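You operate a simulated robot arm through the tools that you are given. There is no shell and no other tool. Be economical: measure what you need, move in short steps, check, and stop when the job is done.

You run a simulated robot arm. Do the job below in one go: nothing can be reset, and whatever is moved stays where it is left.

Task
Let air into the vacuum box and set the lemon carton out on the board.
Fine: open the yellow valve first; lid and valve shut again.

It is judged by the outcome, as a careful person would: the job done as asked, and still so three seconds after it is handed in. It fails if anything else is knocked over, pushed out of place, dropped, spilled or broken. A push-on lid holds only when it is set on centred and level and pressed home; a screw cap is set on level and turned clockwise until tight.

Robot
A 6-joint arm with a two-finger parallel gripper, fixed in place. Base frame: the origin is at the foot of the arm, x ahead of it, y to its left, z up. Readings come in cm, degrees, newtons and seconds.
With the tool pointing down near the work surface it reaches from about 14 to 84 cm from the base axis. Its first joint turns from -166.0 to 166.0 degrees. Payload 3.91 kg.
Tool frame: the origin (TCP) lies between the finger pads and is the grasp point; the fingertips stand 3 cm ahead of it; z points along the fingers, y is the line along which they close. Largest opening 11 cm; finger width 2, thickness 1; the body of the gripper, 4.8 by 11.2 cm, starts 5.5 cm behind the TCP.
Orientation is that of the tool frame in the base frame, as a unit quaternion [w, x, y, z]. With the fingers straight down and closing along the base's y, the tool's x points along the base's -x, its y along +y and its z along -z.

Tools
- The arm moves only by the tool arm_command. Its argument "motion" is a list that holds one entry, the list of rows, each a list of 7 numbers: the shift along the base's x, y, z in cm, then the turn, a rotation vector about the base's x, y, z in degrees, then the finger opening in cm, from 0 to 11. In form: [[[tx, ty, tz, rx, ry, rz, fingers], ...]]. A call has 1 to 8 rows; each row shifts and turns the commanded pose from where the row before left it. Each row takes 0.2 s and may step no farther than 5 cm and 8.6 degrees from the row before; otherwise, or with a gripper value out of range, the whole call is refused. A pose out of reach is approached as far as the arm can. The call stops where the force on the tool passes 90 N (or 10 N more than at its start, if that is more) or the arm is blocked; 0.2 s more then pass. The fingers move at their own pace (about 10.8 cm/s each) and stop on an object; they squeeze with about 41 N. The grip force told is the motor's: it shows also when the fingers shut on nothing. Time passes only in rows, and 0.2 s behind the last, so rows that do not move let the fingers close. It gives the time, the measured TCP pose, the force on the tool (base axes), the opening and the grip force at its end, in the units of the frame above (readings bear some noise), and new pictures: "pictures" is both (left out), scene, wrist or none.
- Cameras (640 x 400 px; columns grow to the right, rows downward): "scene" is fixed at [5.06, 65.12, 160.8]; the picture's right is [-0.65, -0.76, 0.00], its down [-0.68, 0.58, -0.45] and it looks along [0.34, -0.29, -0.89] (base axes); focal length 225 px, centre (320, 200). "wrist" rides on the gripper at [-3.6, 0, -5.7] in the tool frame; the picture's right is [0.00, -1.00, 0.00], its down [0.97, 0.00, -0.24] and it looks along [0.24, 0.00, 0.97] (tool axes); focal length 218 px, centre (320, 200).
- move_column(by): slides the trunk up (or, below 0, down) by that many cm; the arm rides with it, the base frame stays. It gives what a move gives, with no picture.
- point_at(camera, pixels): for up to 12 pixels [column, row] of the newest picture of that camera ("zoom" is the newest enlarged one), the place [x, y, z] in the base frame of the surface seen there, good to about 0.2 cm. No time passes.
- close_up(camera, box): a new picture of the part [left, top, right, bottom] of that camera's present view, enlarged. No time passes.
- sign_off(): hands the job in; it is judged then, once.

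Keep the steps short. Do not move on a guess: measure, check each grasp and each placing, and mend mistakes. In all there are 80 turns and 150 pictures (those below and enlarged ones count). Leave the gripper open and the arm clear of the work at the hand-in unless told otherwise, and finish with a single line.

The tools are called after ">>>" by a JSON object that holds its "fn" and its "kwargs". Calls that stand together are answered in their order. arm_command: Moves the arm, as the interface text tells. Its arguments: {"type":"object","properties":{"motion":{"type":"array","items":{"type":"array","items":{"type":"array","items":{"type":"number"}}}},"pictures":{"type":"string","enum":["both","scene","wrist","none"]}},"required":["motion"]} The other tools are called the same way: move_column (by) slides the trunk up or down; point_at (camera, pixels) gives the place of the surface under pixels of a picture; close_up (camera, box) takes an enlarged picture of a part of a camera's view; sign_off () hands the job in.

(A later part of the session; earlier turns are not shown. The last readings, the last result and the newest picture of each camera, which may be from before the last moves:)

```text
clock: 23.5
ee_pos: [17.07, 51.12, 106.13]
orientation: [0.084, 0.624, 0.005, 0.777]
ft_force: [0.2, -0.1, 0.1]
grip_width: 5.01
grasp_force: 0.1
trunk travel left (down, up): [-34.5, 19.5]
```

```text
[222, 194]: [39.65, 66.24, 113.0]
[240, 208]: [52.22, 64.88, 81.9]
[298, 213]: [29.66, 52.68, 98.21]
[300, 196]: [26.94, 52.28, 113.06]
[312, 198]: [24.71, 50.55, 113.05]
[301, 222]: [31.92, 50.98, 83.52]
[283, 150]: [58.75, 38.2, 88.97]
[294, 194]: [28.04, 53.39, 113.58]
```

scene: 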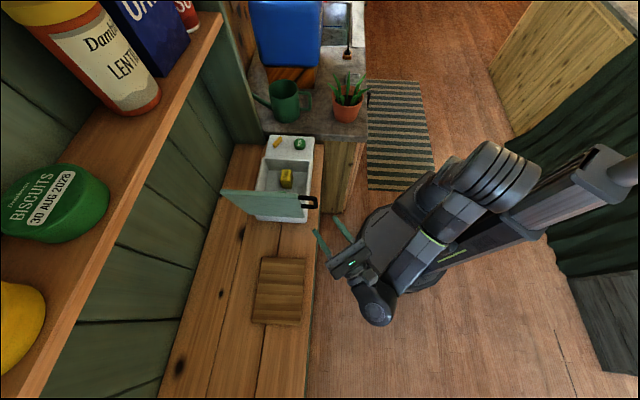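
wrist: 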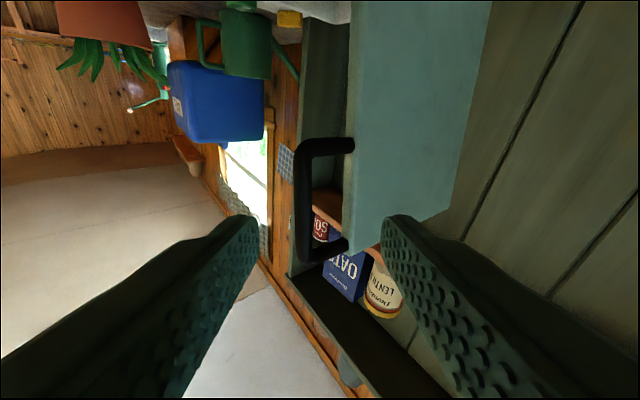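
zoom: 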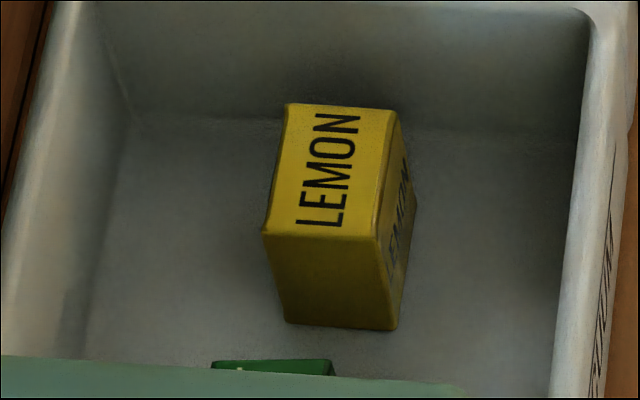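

Carton: top centre (48.55, 44.5, 89.3), about 3.5 cm along n by 5 cm along u, 5.9 tall, standing on the box floor at z 83.4. The board is centred near (18.4, 70.2), top z 83.8. Now I'll raise the hand clear of the lid and swing it back to pointing straight down (110° in all, first part now).

>>> {"fn": "arm_command", "kwargs": {"motion": [[[-1, -0.5, 4.5, 0, 0, 0, 5], [0, -0.5, 4.5, 3.83, 7.1, -2.48, 5], [0, -0.5, 4.5, 3.83, 7.1, -2.48, 5], [0, -0.5, 1, 3.83, 7.1, -2.48, 5], [0, 0, 0, 3.83, 7.1, -2.48, 6], [0, 0, 0, 3.83, 7.1, -2.48, 6], [0, 0, 0, 3.83, 7.1, -2.48, 6]]], "pictures": "scene"}}

```text
clock: 25.1
ee_pos: [16.48, 49.16, 120.63]
orientation: [0.053, 0.861, -0.196, 0.467]
ft_force: [0.4, 0.2, 0.5]
grip_width: 6.01
grasp_force: 0.1
trunk travel left (down, up): [-34.5, 19.5]
```

scene: 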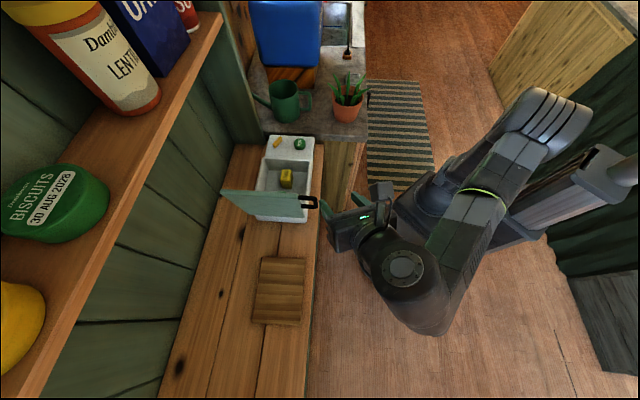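

Going well. I'll finish the swing to vertical while starting toward the box, well above the lid top (113).

>>> {"fn": "arm_command", "kwargs": {"motion": [[[0, 0, 0, 3.83, 7.1, -2.48, 6], [0, 0, 0, 3.83, 7.1, -2.48, 6], [2, -1, 0, 3.83, 7.1, -2.48, 6], [3, -1, 0, 3.83, 7.1, -2.48, 6], [4, -1, 0, 3.83, 7.1, -2.48, 6], [4, -1, 0, 3.83, 7.1, -2.48, 6], [4, 0, 0, 3.83, 7.1, -2.48, 6]]]}}

```text
clock: 26.7
ee_pos: [33.67, 45.38, 120.69]
orientation: [0.001, 0.926, -0.377, -0.003]
ft_force: [0.4, -0.3, 0.4]
grip_width: 5.99
grasp_force: 0.0
trunk travel left (down, up): [-34.5, 19.5]
```

scene: 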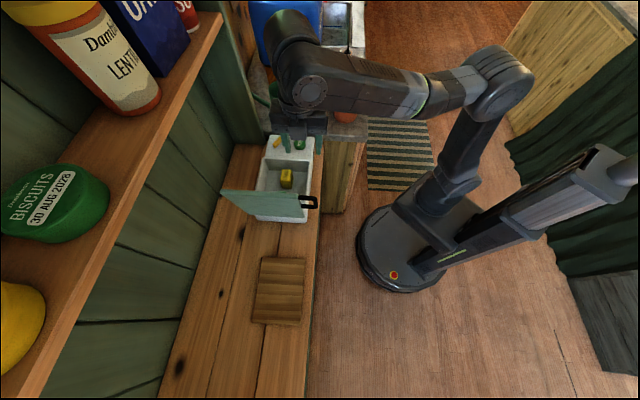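
wrist: 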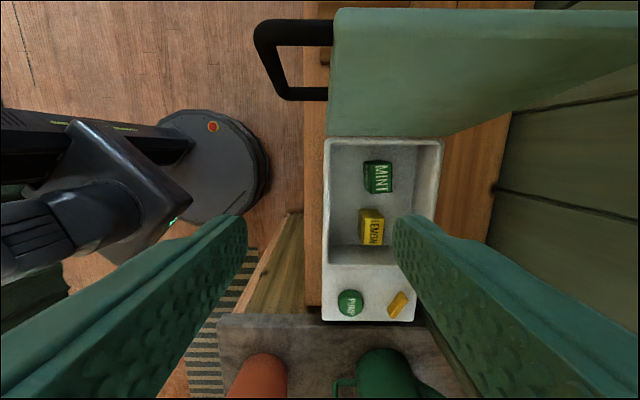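

Tool is vertical. I'll move over the carton while descending to z 102, and check alignment there.

>>> {"fn": "arm_command", "kwargs": {"motion": [[[3.7, -0.2, -2, 0, 0, 0, 6], [3.7, -0.2, -3, 0, 0, 0, 6], [3.7, -0.2, -3, 0, 0, 0, 6], [3.8, -0.3, -3, 0, 0, 0, 6], [0, 0, -4, 0, 0, 0, 6], [0, 0, -4, 0, 0, 0, 6]]]}}

```text
clock: 28.1
ee_pos: [48.67, 44.57, 101.22]
orientation: [0.001, 0.926, -0.377, 0.0]
ft_force: [0.1, 1.0, 0.4]
grip_width: 6.02
grasp_force: 0.1
trunk travel left (down, up): [-34.5, 19.5]
```

scene: 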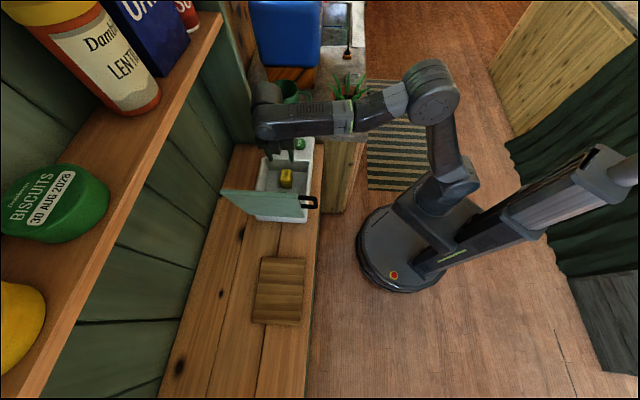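
wrist: 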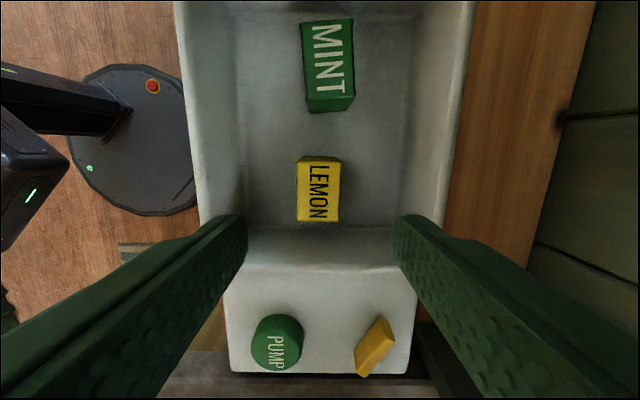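

Carton centred at (318, 190), matching the point under the TCP. Descending 13.6 cm to z 87.6 (tips 1.2 cm above the box floor).

>>> {"fn": "arm_command", "kwargs": {"motion": [[[0, 0, -4.5, 0, 0, 0, 6], [0, 0, -4.5, 0, 0, 0, 6], [0, 0, -3, 0, 0, 0, 6], [0, 0, -1.6, 0, 0, 0, 6], [0, 0, 0, 0, 0, 0, 6]]], "pictures": "wrist"}}

```text
clock: 29.3
ee_pos: [48.39, 44.47, 87.81]
orientation: [0.001, 0.926, -0.377, -0.002]
ft_force: [0.5, -0.2, -0.4]
grip_width: 6.0
grasp_force: 0.0
trunk travel left (down, up): [-34.5, 19.5]
```

wrist: 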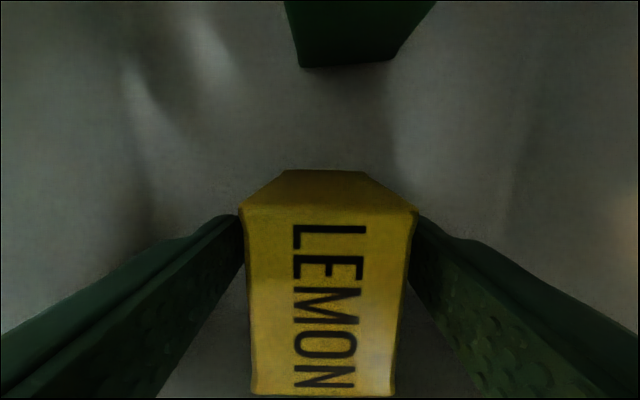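

The carton stands between the fingers. Closing, then a small lift to check.

>>> {"fn": "arm_command", "kwargs": {"motion": [[[0, 0, 0, 0, 0, 0, 3], [0, 0, 0, 0, 0, 0, 2.8], [0, 0, 0, 0, 0, 0, 2.8], [0, 0, 1.5, 0, 0, 0, 2.8], [0, 0, 1.5, 0, 0, 0, 2.8]]], "pictures": "wrist"}}

```text
clock: 30.5
ee_pos: [48.49, 44.32, 90.97]
orientation: [0.001, 0.926, -0.378, -0.001]
ft_force: [0.0, 0.6, -0.2]
grip_width: 3.94
grasp_force: 40.4
trunk travel left (down, up): [-34.5, 19.5]
```

wrist: 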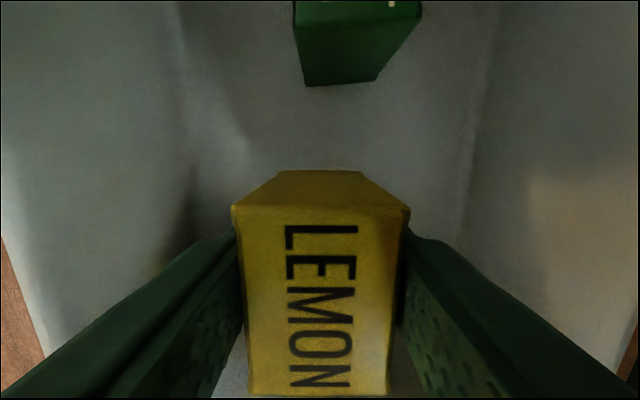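

Carton held securely (3.94 cm, 40 N), hanging free. I'll lift straight out, then ease toward the robot as it rises to z 122, to clear lid top and shelf.

>>> {"fn": "arm_command", "kwargs": {"motion": [[[0, 0, 4.5, 0, 0, 0, 2.8], [0, 0, 4.5, 0, 0, 0, 2.8], [0, 0, 4.5, 0, 0, 0, 2.8], [-1.4, -1.4, 4.4, 0, 0, 0, 2.8], [-1.4, -1.4, 4.4, 0, 0, 0, 2.8], [-1.4, -1.4, 4.4, 0, 0, 0, 2.8], [-1.4, -1.4, 4.4, 0, 0, 0, 2.8]]]}}

```text
clock: 32.1
ee_pos: [42.59, 38.4, 122.03]
orientation: [0.001, 0.926, -0.377, -0.001]
ft_force: [0.3, -0.3, -1.3]
grip_width: 3.94
grasp_force: 41.0
trunk travel left (down, up): [-34.5, 19.5]
```

scene: 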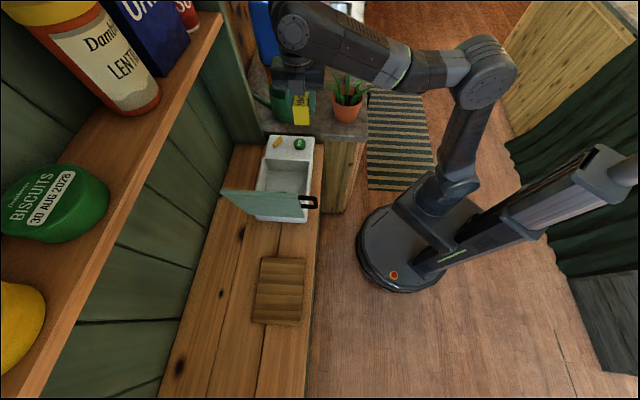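
wrist: 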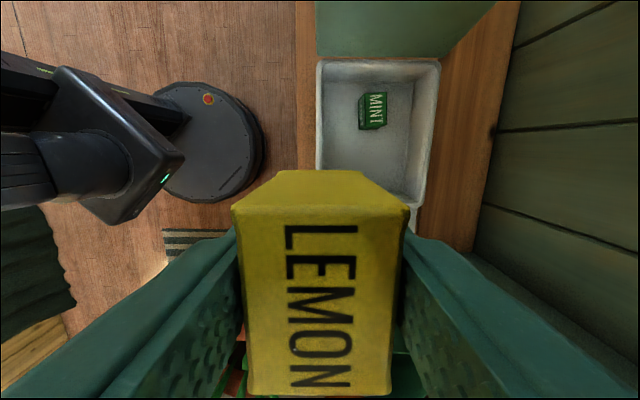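

Out of the box. Now travelling along the table direction over the lid (top 113.6, carton bottom about 117.6).

>>> {"fn": "arm_command", "kwargs": {"motion": [[[-3.5, 3.45, 0, 0, 0, 0, 2.8], [-3.5, 3.45, 0, 0, 0, 0, 2.8], [-3.5, 3.45, 0, 0, 0, 0, 2.8], [-3.5, 3.45, 0, 0, 0, 0, 2.8], [-3.5, 3.45, 0, 0, 0, 0, 2.8], [-3.5, 3.45, 0, 0, 0, 0, 2.8]]]}}

```text
clock: 33.5
ee_pos: [21.3, 57.65, 119.07]
orientation: [-0.001, 0.926, -0.377, -0.001]
ft_force: [-0.4, 0.0, 0.0]
grip_width: 3.92
grasp_force: 41.0
out of reach, approached as far as the arm can: row 3, 4, 5, 6
trunk travel left (down, up): [-34.5, 19.5]
```

scene: 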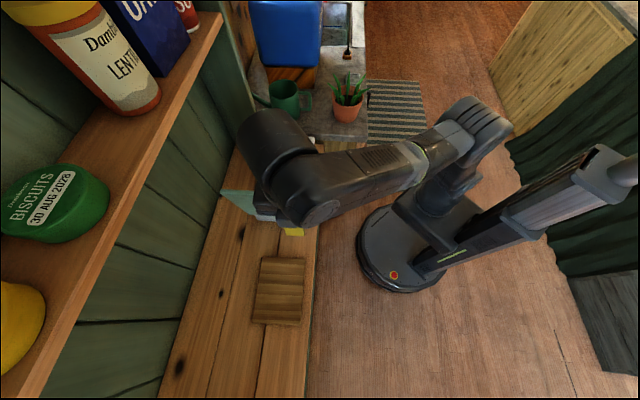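
wrist: 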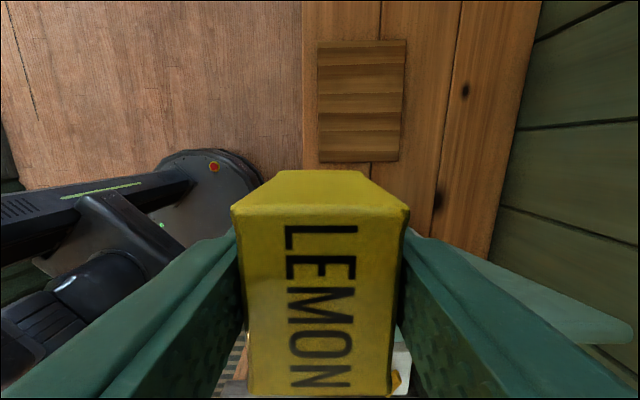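

The reach limit pulled it to z 119, but it is already past the lid with no contact. I'll go down and on toward the board centre (18.4, 70.2).

>>> {"fn": "arm_command", "kwargs": {"motion": [[[-0.8, 2.7, -2.5, 0, 0, 0, 2.8], [-0.6, 2.7, -4, 0, 0, 0, 2.8], [-0.6, 2.7, -4, 0, 0, 0, 2.8], [-0.5, 2.5, -4, 0, 0, 0, 2.8], [-0.4, 1.95, -4, 0, 0, 0, 2.8]]]}}

```text
clock: 34.7
ee_pos: [18.33, 70.98, 100.91]
orientation: [0.001, 0.926, -0.377, -0.002]
ft_force: [-0.2, 0.3, -0.3]
grip_width: 3.95
grasp_force: 41.2
trunk travel left (down, up): [-34.5, 19.5]
```

scene: 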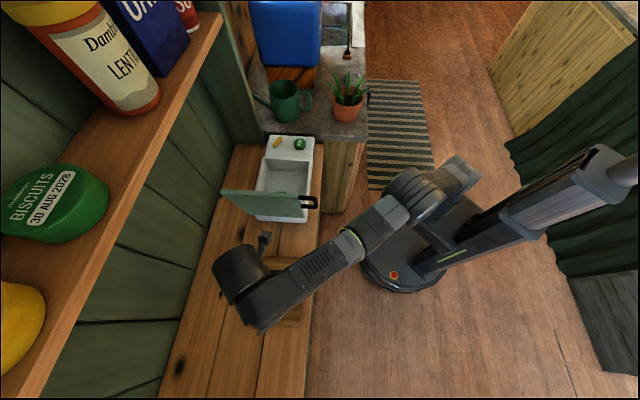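
wrist: 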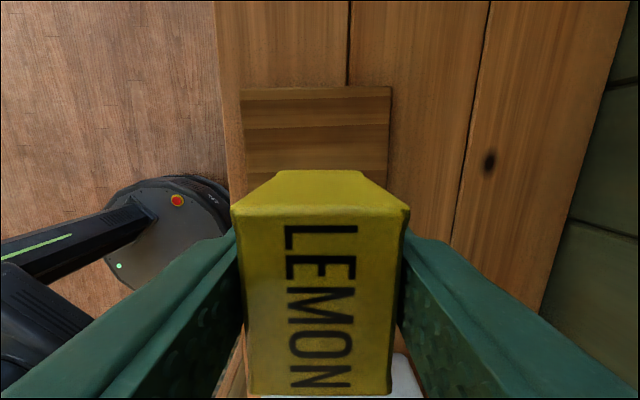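

Carton is over the board. I'll measure the board's far corners in this view to check centring.

>>> {"fn": "point_at", "kwargs": {"camera": "wrist", "pixels": [[244, 95], [386, 91], [387, 180], [246, 170], [318, 100]]}}

```text
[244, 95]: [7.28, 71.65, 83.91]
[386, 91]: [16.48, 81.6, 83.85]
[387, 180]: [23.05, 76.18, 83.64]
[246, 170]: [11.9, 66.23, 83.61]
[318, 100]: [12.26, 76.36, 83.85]
```

The board runs n 56–70, u -45 to -27, and the carton is at n 63.5, u -36.6: centred. Lowering to just above the surface (contact expected at TCP z about 88.2).

>>> {"fn": "arm_command", "kwargs": {"motion": [[[0, 0, -4.5, 0, 0, 0, 2.8], [0, 0, -4.5, 0, 0, 0, 2.8], [0, 0, -2.6, 0, 0, 0, 2.8], [0, 0, -0.6, 0, 0, 0, 2.8], [0, 0, 0, 0, 0, 0, 2.8]]]}}

```text
clock: 35.9
ee_pos: [18.26, 70.61, 88.57]
orientation: [0.002, 0.926, -0.377, -0.001]
ft_force: [-0.1, -0.8, -0.6]
grip_width: 3.94
grasp_force: 40.8
trunk travel left (down, up): [-34.5, 19.5]
```

scene: 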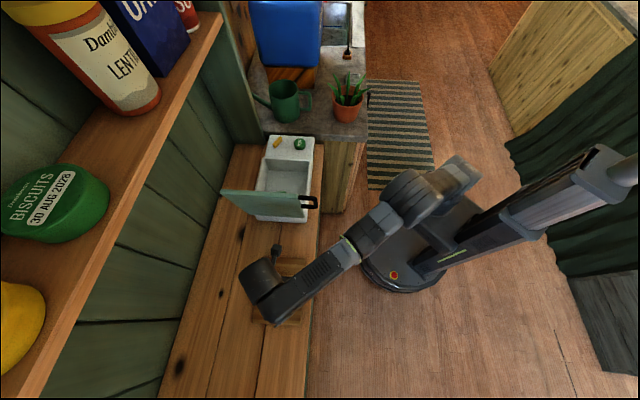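
wrist: 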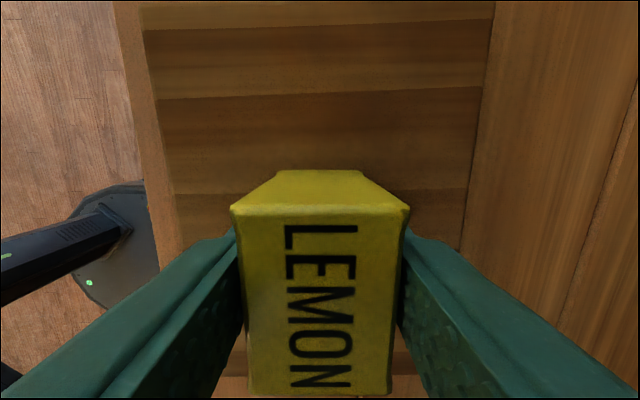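

Not touching yet. Lowering in 0.2 cm steps until contact shows.

>>> {"fn": "arm_command", "kwargs": {"motion": [[[0, 0, -0.2, 0, 0, 0, 2.8], [0, 0, -0.2, 0, 0, 0, 2.8], [0, 0, 0, 0, 0, 0, 2.8]]], "pictures": "none"}}

```text
clock: 36.7
ee_pos: [18.23, 70.41, 88.36]
orientation: [0.0, 0.926, -0.378, -0.002]
ft_force: [-1.0, 1.1, 4.6]
grip_width: 3.91
grasp_force: 40.9
trunk travel left (down, up): [-34.5, 19.5]
```

Contact: 4.6 N upward. Opening the fingers and rising slowly.

>>> {"fn": "arm_command", "kwargs": {"motion": [[[0, 0, 0, 0, 0, 0, 6], [0, 0, 0, 0, 0, 0, 6.5], [0, 0, 0, 0, 0, 0, 6.5], [0, 0, 3, 0, 0, 0, 6.5], [0, 0, 4, 0, 0, 0, 6.5], [0, 0, 4.5, 0, 0, 0, 6.5]]]}}

```text
clock: 38.1
ee_pos: [18.23, 70.68, 99.86]
orientation: [0.001, 0.927, -0.376, -0.001]
ft_force: [0.0, -0.2, -0.2]
grip_width: 6.52
grasp_force: 0.0
trunk travel left (down, up): [-34.5, 19.5]
```

scene: 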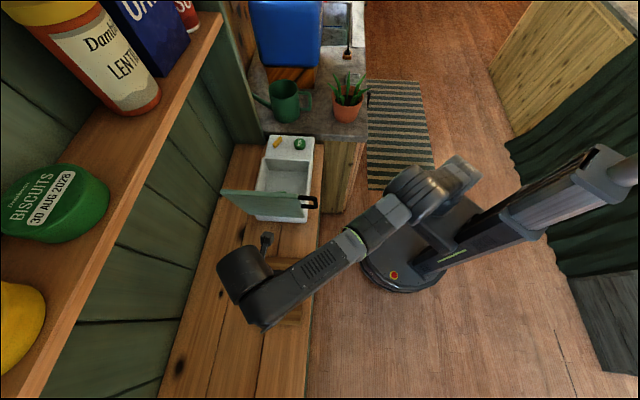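
wrist: 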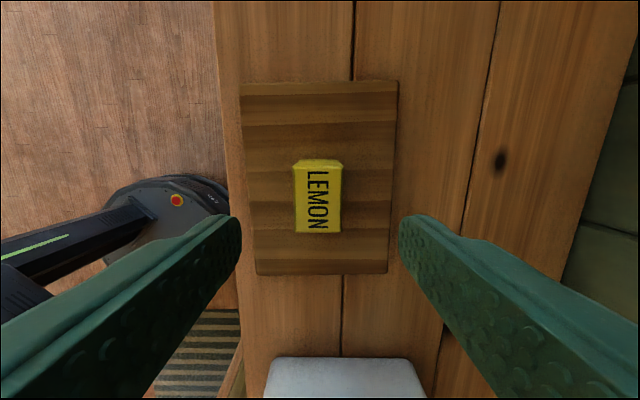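

The lemon carton stands upright on the board. Next the lid: I'll take the top cross-arm of the handle (which runs parallel to the hinge axis) with the tool vertical, so it can pivot in the fingers while I lower the lid. First I raise the trunk 8 cm for reach.

>>> {"fn": "move_column", "kwargs": {"by": 8}}

>>> {"fn": "arm_command", "kwargs": {"motion": [[[0, -1, 4, 0, 0, -8.2, 6.5], [0, -1, 4, 0, 0, -8.2, 6.5], [0, -1, 3, 0, 0, -8.2, 5], [0, -1.5, 3, 0, 0, -8.2, 5], [0, -2, 0, 0, 0, -8.2, 4], [0, -2, 0, 0, 0, -8.2, 4], [0, -2, 0, 0, 0, -8.2, 4], [0, -1, 0, 0, 0, -8.2, 4]]]}}

```text
clock: 39.3
ee_pos: [18.13, 70.71, 107.81]
orientation: [0.002, 0.927, -0.376, -0.002]
ft_force: [0.5, 0.5, 0.3]
grip_width: 6.49
grasp_force: 0.0
trunk travel left (down, up): [-42.5, 11.5]
```

```text
clock: 41.1
ee_pos: [18.19, 58.42, 121.05]
orientation: [0.0, -0.573, 0.819, 0.002]
ft_force: [0.3, -0.6, -0.1]
grip_width: 3.99
grasp_force: 0.0
out of reach, approached as far as the arm can: row 3, 4
trunk travel left (down, up): [-42.5, 11.5]
```

scene: 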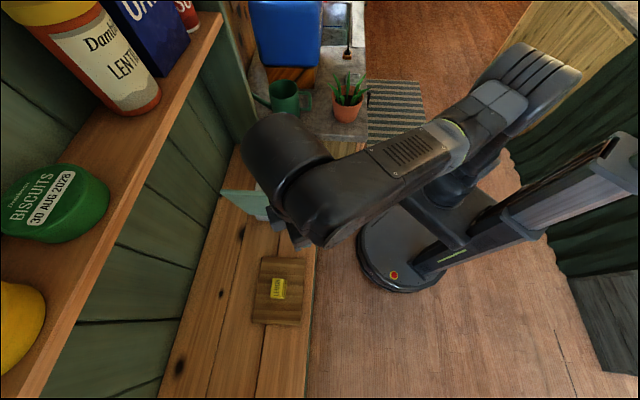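
wrist: 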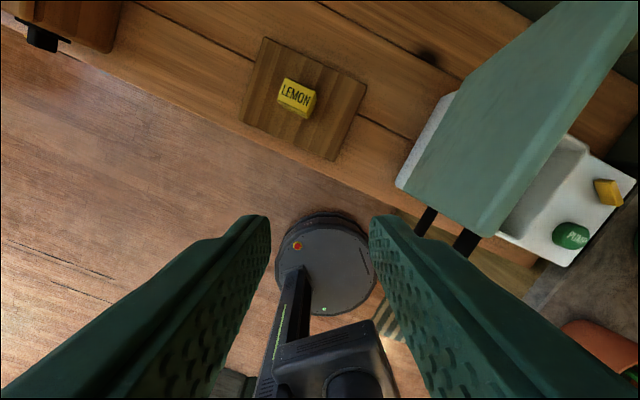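

I'll turn the last 24° and move above the handle's top arm, expected near (25.4, 51.2, 112.5).

>>> {"fn": "arm_command", "kwargs": {"motion": [[[2.4, -2.4, 0, 0, 0, -8.13, 4], [2.4, -2.4, 0, 0, 0, -8.13, 4], [2.4, -2.4, 0, 0, 0, -8.13, 4], [0, 0, 0, 0, 0, 0, 4]]]}}

```text
clock: 42.1
ee_pos: [24.88, 51.11, 121.05]
orientation: [0.0, -0.388, 0.922, 0.002]
ft_force: [0.4, 0.3, 0.6]
grip_width: 4.0
grasp_force: 0.1
trunk travel left (down, up): [-42.5, 11.5]
```

scene: 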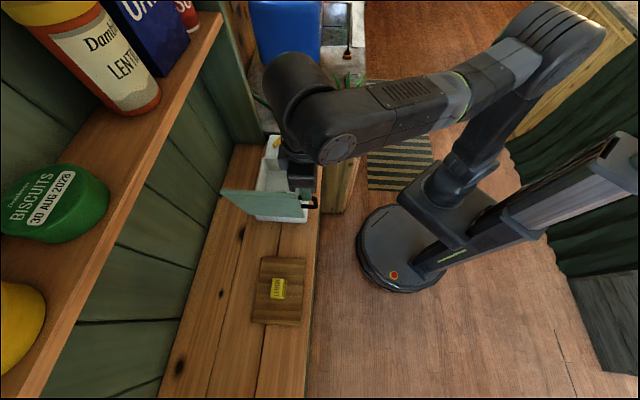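
wrist: 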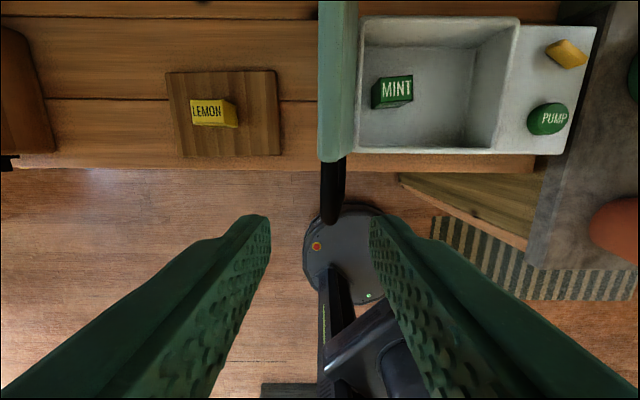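

>>> {"fn": "point_at", "kwargs": {"camera": "wrist", "pixels": [[333, 168], [333, 185], [332, 200], [331, 212], [328, 152], [348, 152], [340, 185], [327, 185]]}}

>>> {"fn": "close_up", "kwargs": {"camera": "wrist", "box": [290, 130, 390, 230]}}

```text
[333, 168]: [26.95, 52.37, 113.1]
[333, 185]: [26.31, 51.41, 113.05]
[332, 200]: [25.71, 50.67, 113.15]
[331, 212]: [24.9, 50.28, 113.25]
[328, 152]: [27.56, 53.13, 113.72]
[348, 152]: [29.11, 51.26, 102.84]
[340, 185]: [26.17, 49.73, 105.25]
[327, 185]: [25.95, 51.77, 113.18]
```

```text
4.00 times, centred on (340, 180) of wrist
```

zoom: 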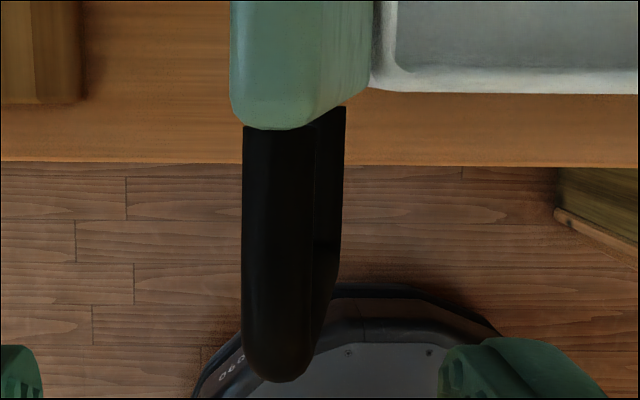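

Top arm: centred near (26.0, 51.2), top z 113.1. I'll shift +1 in x and descend with the fingers straddling it to TCP z 113.

>>> {"fn": "arm_command", "kwargs": {"motion": [[[1.0, 0, -2.5, 0, 0, 0, 4], [0, 0, -3, 0, 0, 0, 4], [0, 0, -2.5, 0, 0, 0, 4], [0, 0, 0, 0, 0, 0, 4]]]}}

```text
clock: 43.1
ee_pos: [26.25, 51.2, 113.11]
orientation: [0.0, -0.388, 0.922, 0.003]
ft_force: [0.6, -0.1, -0.5]
grip_width: 3.98
grasp_force: 0.0
trunk travel left (down, up): [-42.5, 11.5]
```

scene: 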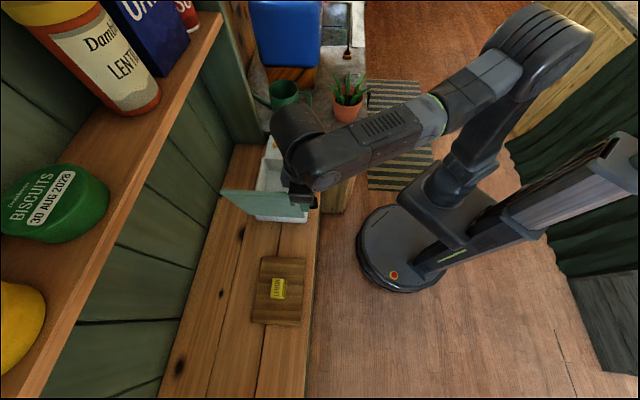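
wrist: 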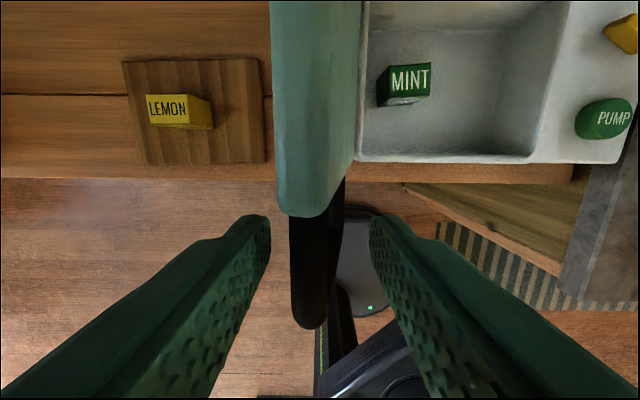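

The arm of the handle is between the pads. Closing.

>>> {"fn": "arm_command", "kwargs": {"motion": [[[0, 0, 0, 0, 0, 0, 0.5], [0, 0, 0, 0, 0, 0, 0.5], [0, 0, 0, 0, 0, 0, 0.5]]], "pictures": "wrist"}}

```text
clock: 43.9
ee_pos: [26.2, 51.14, 113.1]
orientation: [-0.001, -0.388, 0.922, 0.001]
ft_force: [0.2, 1.1, 1.4]
grip_width: 1.17
grasp_force: 44.7
trunk travel left (down, up): [-42.5, 11.5]
```

wrist: 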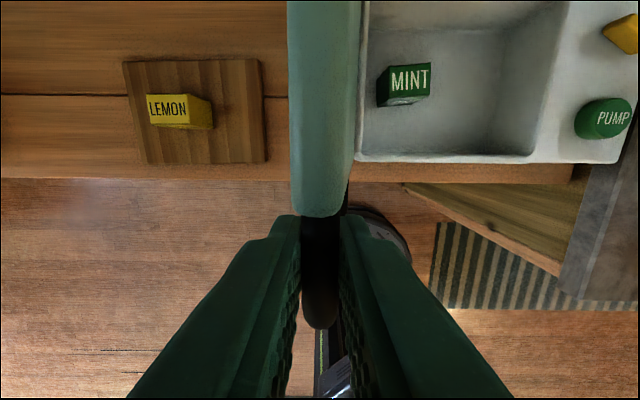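

Gripped (1.17 cm). I'll bring the lid back over the vertical along its arc (radius 20.96 for this point), three steps, and check loads.

>>> {"fn": "arm_command", "kwargs": {"motion": [[[2.04, -2.06, 0.41, 0, 0, 0, 0.5], [2.05, -2.08, 0, 0, 0, 0, 0.5], [2.04, -2.06, -0.41, 0, 0, 0, 0.5], [0, 0, 0, 0, 0, 0, 0.5]]]}}

```text
clock: 44.9
ee_pos: [32.52, 44.66, 113.03]
orientation: [0.0, -0.388, 0.922, 0.0]
ft_force: [8.1, 5.9, 0.7]
grip_width: 1.15
grasp_force: 44.7
trunk travel left (down, up): [-42.5, 11.5]
```

scene: 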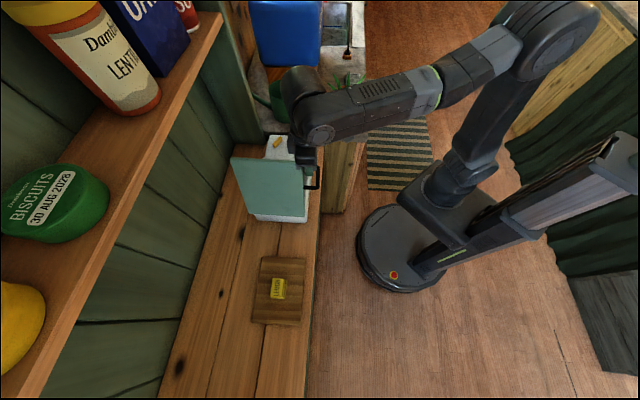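
wrist: 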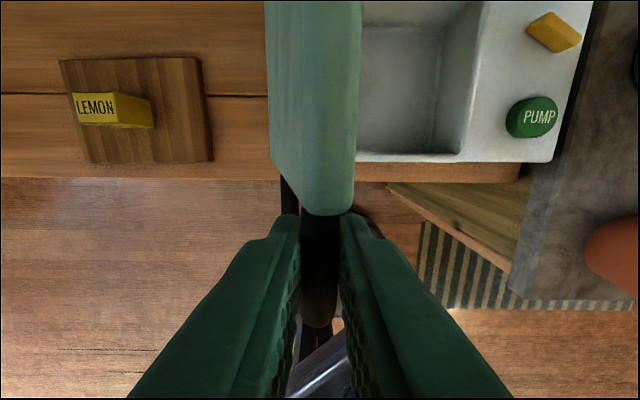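

Loads under 10 N; it follows nicely. Continuing four steps down.

>>> {"fn": "arm_command", "kwargs": {"motion": [[[1.98, -2.0, -0.8, 0, 0, 0, 0.5], [1.88, -1.9, -1.19, 0, 0, 0, 0.5], [1.74, -1.76, -1.55, 0, 0, 0, 0.5], [1.57, -1.59, -1.88, 0, 0, 0, 0.5], [0, 0, 0, 0, 0, 0, 0.5]]]}}

```text
clock: 46.1
ee_pos: [39.73, 37.55, 107.42]
orientation: [-0.001, -0.388, 0.922, 0.002]
ft_force: [14.1, -3.0, 10.8]
grip_width: 1.15
grasp_force: 44.9
trunk travel left (down, up): [-42.5, 11.5]
```

scene: 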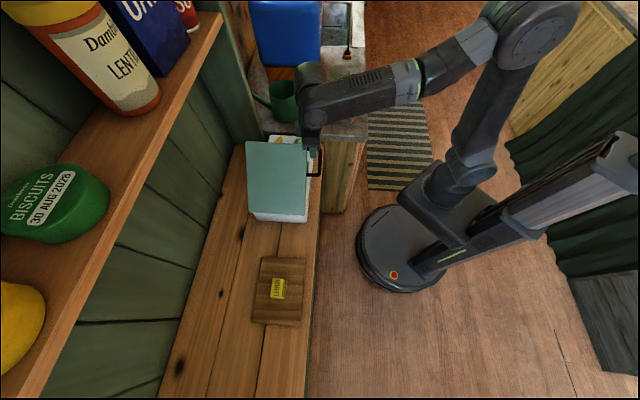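
wrist: 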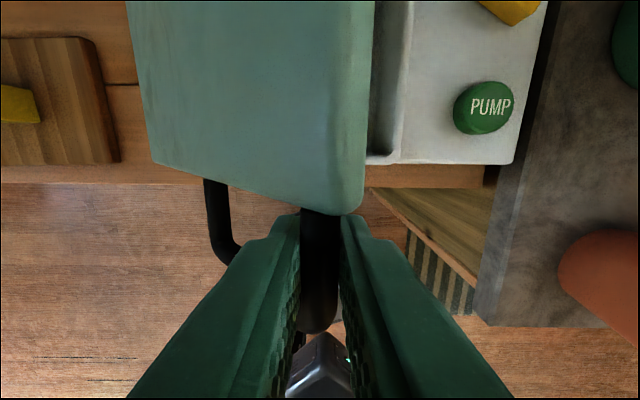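

Lid at about 46°, slight outward push, so I add 0.1 cm radius. Continuing down to about 14°.

>>> {"fn": "arm_command", "kwargs": {"motion": [[[1.48, -1.5, -2.1, 0, 0, 0, 0.5], [1.15, -1.16, -2.42, 0, 0, 0, 0.5], [0.9, -0.91, -2.63, 0, 0, 0, 0.5], [0.64, -0.65, -2.78, 0, 0, 0, 0.5], [0, 0, 0, 0, 0, 0, 0.5]]]}}

```text
clock: 47.3
ee_pos: [43.79, 33.47, 97.68]
orientation: [0.0, -0.388, 0.922, 0.002]
ft_force: [22.0, 8.4, 0.5]
grip_width: 1.16
grasp_force: 45.1
trunk travel left (down, up): [-42.5, 11.5]
```

scene: 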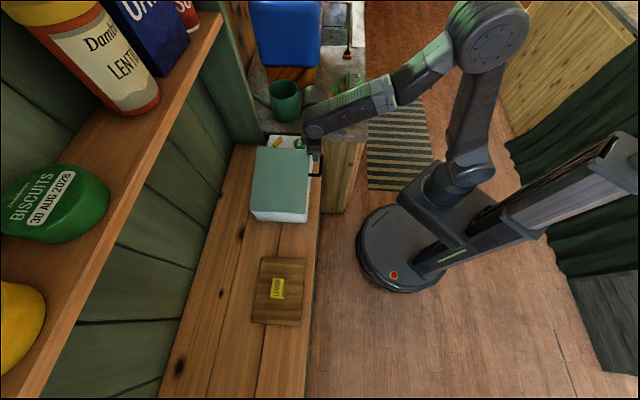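
wrist: 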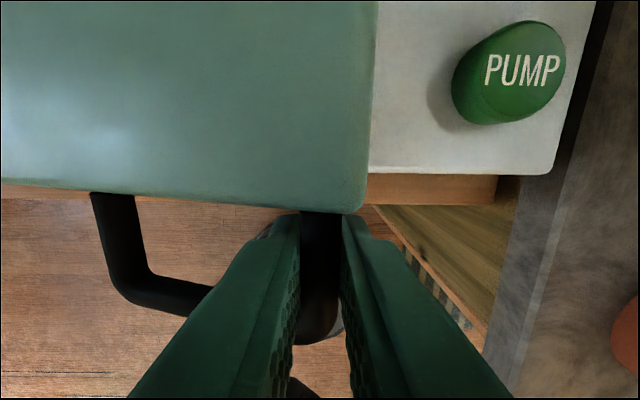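

Lid at about 14°. I'll ease 0.2 cm along n and lower to the closed position.

>>> {"fn": "arm_command", "kwargs": {"motion": [[[0.55, -0.2, -2.8, 0, 0, 0, 0.5], [0.1, -0.07, -1.0, 0, 0, 0, 0.5], [0, 0, -0.6, 0, 0, 0, 0.5], [0, 0, 0, 0, 0, 0, 0.5]]]}}

```text
clock: 48.3
ee_pos: [44.44, 32.77, 93.27]
orientation: [-0.001, -0.389, 0.921, 0.001]
ft_force: [11.7, -9.9, 0.0]
grip_width: 1.12
grasp_force: 45.2
trunk travel left (down, up): [-42.5, 11.5]
```

scene: 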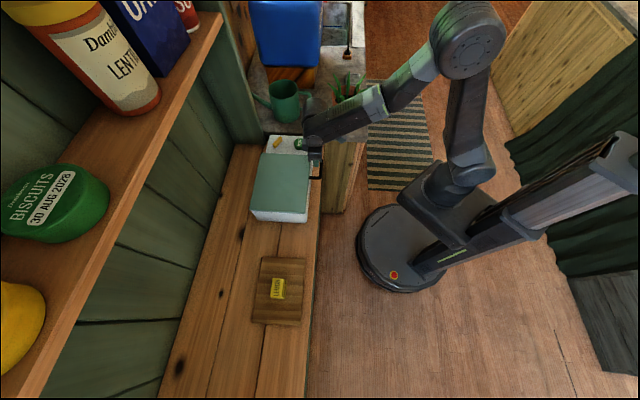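
wrist: 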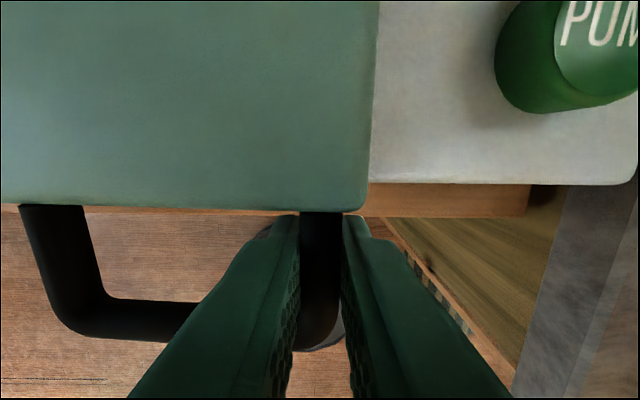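

Nearly shut with no vertical load yet. I'll press down gently in small steps until it seats.

>>> {"fn": "arm_command", "kwargs": {"motion": [[[-0.1, 0.1, -0.3, 0, 0, 0, 0.5], [0, 0, -0.3, 0, 0, 0, 0.5], [0, 0, 0, 0, 0, 0, 0.5]]], "pictures": "none"}}

>>> {"fn": "point_at", "kwargs": {"camera": "scene", "pixels": [[266, 156], [290, 160], [280, 205], [280, 180]]}}

```text
clock: 49.1
ee_pos: [44.52, 32.72, 92.67]
orientation: [-0.001, -0.387, 0.922, 0.003]
ft_force: [17.4, -37.1, 1.2]
grip_width: 1.17
grasp_force: 44.9
trunk travel left (down, up): [-42.5, 11.5]
```

```text
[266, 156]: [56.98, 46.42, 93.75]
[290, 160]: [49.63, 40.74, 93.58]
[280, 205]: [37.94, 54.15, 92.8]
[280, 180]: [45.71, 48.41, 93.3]
```

The lid was still about 1.2 cm high before that press, now about 0.6, and it pushes the tool outward (+u 38 N). I'll ease outward 0.4 cm and press further.

>>> {"fn": "arm_command", "kwargs": {"motion": [[[0.28, -0.28, 0, 0, 0, 0, 0.5], [0, 0, -0.3, 0, 0, 0, 0.5], [0, 0, -0.3, 0, 0, 0, 0.5], [0, 0, 0, 0, 0, 0, 0.5]]], "pictures": "scene"}}

>>> {"fn": "point_at", "kwargs": {"camera": "scene", "pixels": [[266, 157], [290, 161], [280, 205], [280, 180]]}}

```text
clock: 50.1
ee_pos: [44.52, 32.69, 92.14]
orientation: [0.0, -0.388, 0.922, 0.003]
ft_force: [-1.5, -25.8, -0.4]
grip_width: 1.15
grasp_force: 44.8
trunk travel left (down, up): [-42.5, 11.5]
```

scene: 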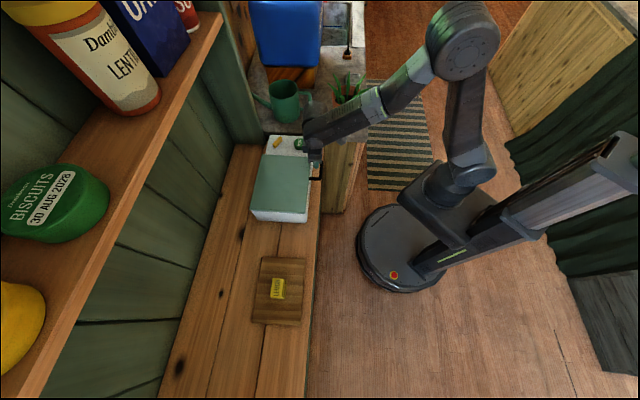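

```text
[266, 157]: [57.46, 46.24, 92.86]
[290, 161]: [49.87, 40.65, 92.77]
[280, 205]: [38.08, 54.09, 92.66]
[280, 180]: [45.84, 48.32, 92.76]
```

Lid now within about 0.2 cm of level. Pressing a little more until vertical load appears.

>>> {"fn": "arm_command", "kwargs": {"motion": [[[0, -0.15, -0.25, 0, 0, 0, 0.5], [0, 0, -0.25, 0, 0, 0, 0.5], [0, 0, 0, 0, 0, 0, 0.5]]], "pictures": "none"}}

```text
clock: 50.9
ee_pos: [44.48, 32.83, 91.88]
orientation: [0.004, -0.389, 0.921, 0.004]
ft_force: [0.2, -8.9, 31.0]
grip_width: 1.13
grasp_force: 44.5
trunk travel left (down, up): [-42.5, 11.5]
```

It seats with 31 N upward. Opening and rising straight up, then checking the lid.

>>> {"fn": "arm_command", "kwargs": {"motion": [[[0, 0, 0.2, 0, 0, 0, 3.5], [0, 0, 0, 0, 0, 0, 3.5], [0, 0, 3, 0, 0, 0, 3.5], [0, 0, 5, 0, 0, 0, 3.5], [0, 0, 5, 0, 0, 0, 4]]]}}

>>> {"fn": "close_up", "kwargs": {"camera": "scene", "box": [240, 125, 336, 225]}}

>>> {"fn": "point_at", "kwargs": {"camera": "scene", "pixels": [[266, 157], [300, 162], [280, 205], [280, 180], [278, 142], [252, 208]]}}

```text
clock: 52.1
ee_pos: [44.39, 32.85, 105.0]
orientation: [0.0, -0.388, 0.922, 0.003]
ft_force: [0.4, -0.7, 0.7]
grip_width: 4.02
grasp_force: 0.0
trunk travel left (down, up): [-42.5, 11.5]
```

scene: 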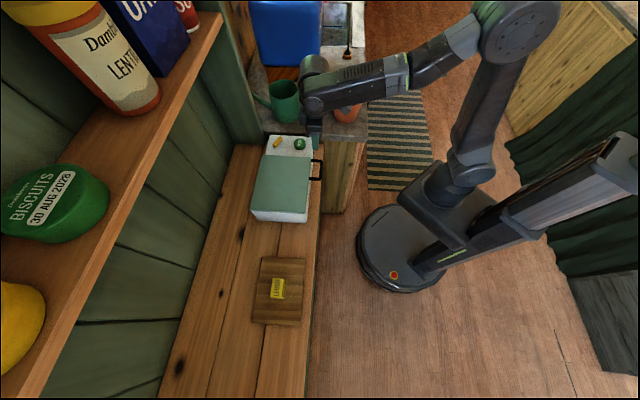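
wrist: 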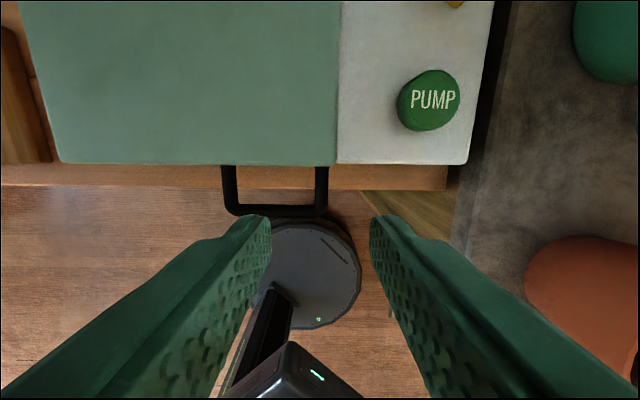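

```text
4.00 times, centred on (288, 175) of scene
```

zoom: 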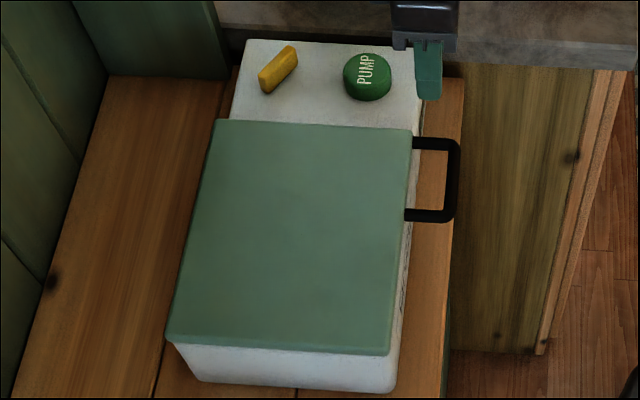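

```text
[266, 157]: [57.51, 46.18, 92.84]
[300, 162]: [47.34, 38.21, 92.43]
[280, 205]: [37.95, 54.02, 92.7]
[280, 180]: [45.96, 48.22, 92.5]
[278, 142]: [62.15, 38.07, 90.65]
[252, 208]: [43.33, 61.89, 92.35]
```

The lid is flat and shut again, as at the start. Now to the valve: I'll move above it at z 105, turning +60° to match the bar's present direction.

>>> {"fn": "arm_command", "kwargs": {"motion": [[[2.28, 0.64, 0, 0, 0, 7.6, 4], [2.28, 0.64, 0, 0, 0, 7.6, 4], [2.28, 0.64, 0, 0, 0, 7.6, 4], [2.28, 0.64, 0, 0, 0, 7.6, 4], [2.28, 0.64, 0, 0, 0, 7.6, 4], [2.28, 0.64, 0, 0, 0, 7.6, 4], [2.28, 0.64, 0, 0, 0, 7.6, 4], [2.28, 0.62, 0, 0, 0, 7.6, 4]]]}}

```text
clock: 53.9
ee_pos: [62.72, 38.14, 104.71]
orientation: [0.001, 0.802, -0.597, -0.001]
ft_force: [0.1, -0.7, -0.3]
grip_width: 3.99
grasp_force: 0.0
trunk travel left (down, up): [-42.5, 11.5]
```

scene: 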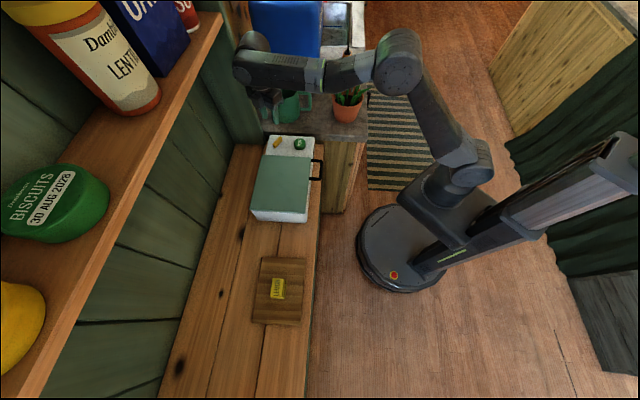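
wrist: 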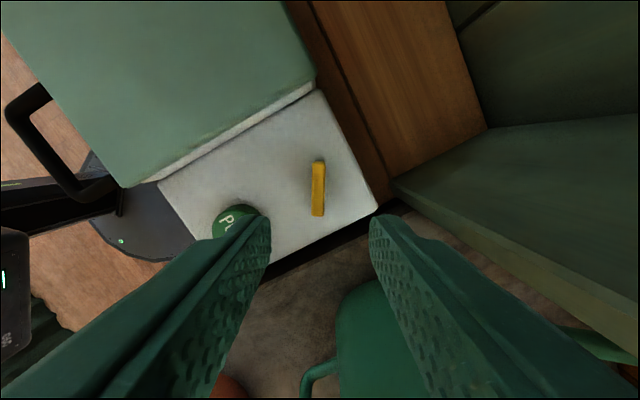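

>>> {"fn": "point_at", "kwargs": {"camera": "wrist", "pixels": [[320, 165], [318, 188], [317, 212]]}}

```text
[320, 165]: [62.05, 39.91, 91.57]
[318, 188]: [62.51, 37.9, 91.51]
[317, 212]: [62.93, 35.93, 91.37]
```

Bar now lies at azimuth 102.5°, centre (62.5, 37.9). I'll trim the yaw by -4.3°, shift (-0.2, -0.2) and descend to z 92.8.

>>> {"fn": "arm_command", "kwargs": {"motion": [[[-0.2, -0.2, -3, 0, 0, -4.3, 4], [0, 0, -4, 0, 0, 0, 4], [0, 0, -3, 0, 0, 0, 4], [0, 0, -1.9, 0, 0, 0, 4], [0, 0, 0, 0, 0, 0, 4]]], "pictures": "wrist"}}

```text
clock: 55.1
ee_pos: [62.49, 37.85, 92.91]
orientation: [0.001, 0.778, -0.628, -0.002]
ft_force: [0.1, 1.0, 0.0]
grip_width: 4.01
grasp_force: 0.0
trunk travel left (down, up): [-42.5, 11.5]
```

wrist: 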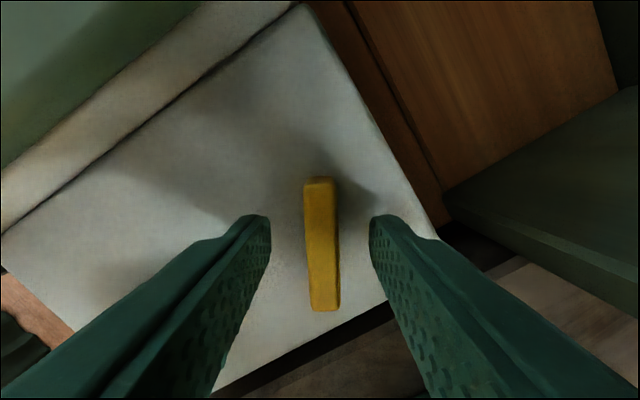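

Straddling the bar cleanly. Closing, then turning clockwise 24° first.

>>> {"fn": "arm_command", "kwargs": {"motion": [[[0, 0, 0, 0, 0, 0, 0.5], [0, 0, 0, 0, 0, 0, 0.5], [0, 0, 0, 0, 0, 0, 0.5], [0, 0, 0, 0, 0, -8, 0.5], [0, 0, 0, 0, 0, -8, 0.5], [0, 0, 0, 0, 0, -8, 0.5]]], "pictures": "wrist"}}

```text
clock: 56.5
ee_pos: [62.58, 37.85, 92.72]
orientation: [0.0, -0.631, 0.776, 0.003]
ft_force: [11.5, 8.6, -2.1]
grip_width: 1.16
grasp_force: 44.7
trunk travel left (down, up): [-42.5, 11.5]
```

wrist: 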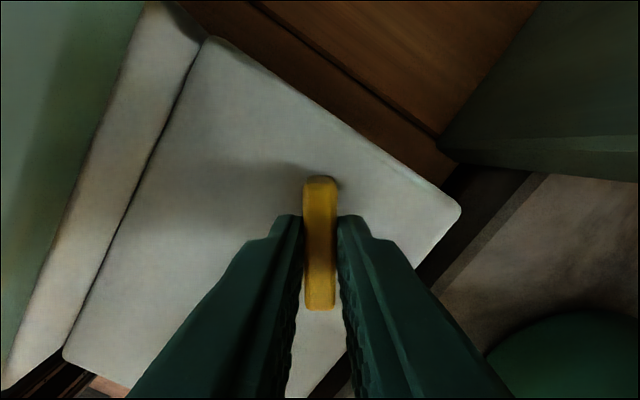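

Turning with the gripper. 32° more clockwise to its starting position.

>>> {"fn": "arm_command", "kwargs": {"motion": [[[0.1, 0.05, 0, 0, 0, -8, 0.5], [0, 0, 0, 0, 0, -8, 0.5], [0, 0, 0, 0, 0, -8, 0.5], [0, 0, 0, 0, 0, -8, 0.5], [0, 0, 0, 0, 0, 0, 0.5]]], "pictures": "wrist"}}

```text
clock: 57.7
ee_pos: [62.67, 37.89, 92.7]
orientation: [-0.001, -0.392, 0.92, 0.001]
ft_force: [-5.0, 9.1, -8.2]
grip_width: 1.17
grasp_force: 44.5
trunk travel left (down, up): [-42.5, 11.5]
```

wrist: 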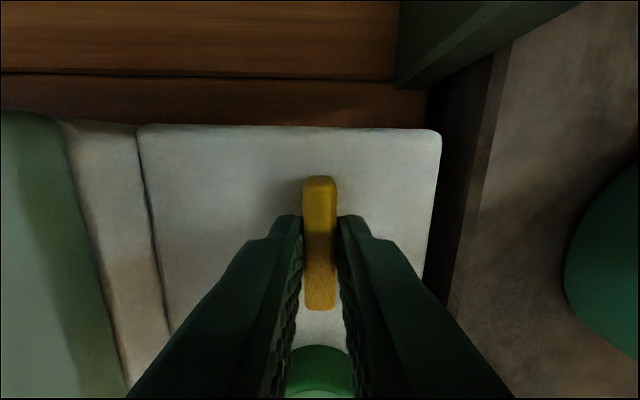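

Back at 46°, matching the start (46–47°). A further 3° to feel for the stop.

>>> {"fn": "arm_command", "kwargs": {"motion": [[[0, 0, 0, 0, 0, -3, 0.5], [0, 0, 0, 0, 0, 0, 0.5]]], "pictures": "none"}}

```text
clock: 58.3
ee_pos: [62.58, 37.85, 92.75]
orientation: [0.0, -0.369, 0.93, 0.001]
ft_force: [-4.5, 13.9, -4.7]
grip_width: 1.18
grasp_force: 45.1
trunk travel left (down, up): [-42.5, 11.5]
```

Releasing, rising, and checking the bar's final angle.

>>> {"fn": "arm_command", "kwargs": {"motion": [[[0, 0, 0, 0, 0, 0, 4], [0, 0, 0, 0, 0, 0, 4], [0, 0, 3, 0, 0, 0, 4], [0, 0, 5, 0, 0, 0, 4], [0, 0, 5, 0, 0, 0, 4]]], "pictures": "both"}}

>>> {"fn": "close_up", "kwargs": {"camera": "wrist", "box": [230, 130, 390, 230]}}

>>> {"fn": "point_at", "kwargs": {"camera": "wrist", "pixels": [[321, 168], [321, 190], [321, 210]]}}

```text
clock: 59.5
ee_pos: [63.01, 37.58, 105.84]
orientation: [0.0, -0.368, 0.93, 0.002]
ft_force: [0.2, 1.1, 0.2]
grip_width: 4.0
grasp_force: 0.2
trunk travel left (down, up): [-42.5, 11.5]
```

scene: 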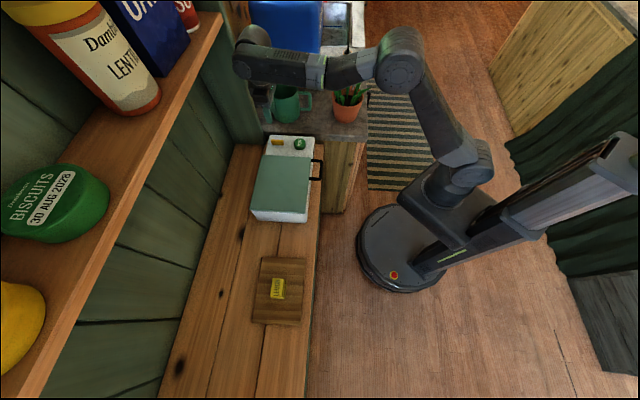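
wrist: 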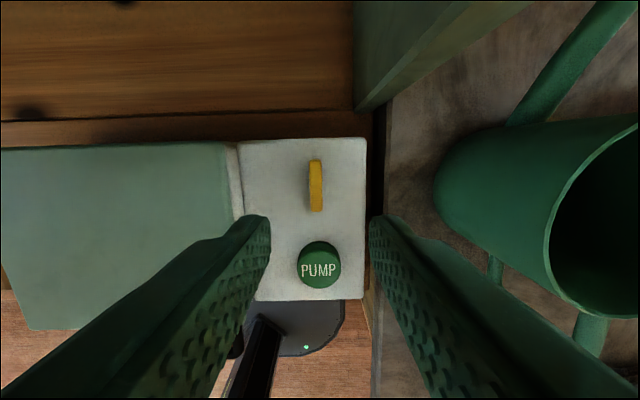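

```text
4.00 times, centred on (310, 180) of wrist
```

zoom: 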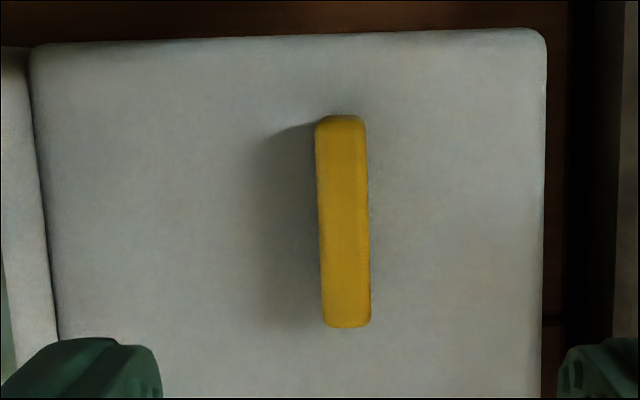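

```text
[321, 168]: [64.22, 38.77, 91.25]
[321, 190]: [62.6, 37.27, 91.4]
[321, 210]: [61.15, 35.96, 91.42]
```

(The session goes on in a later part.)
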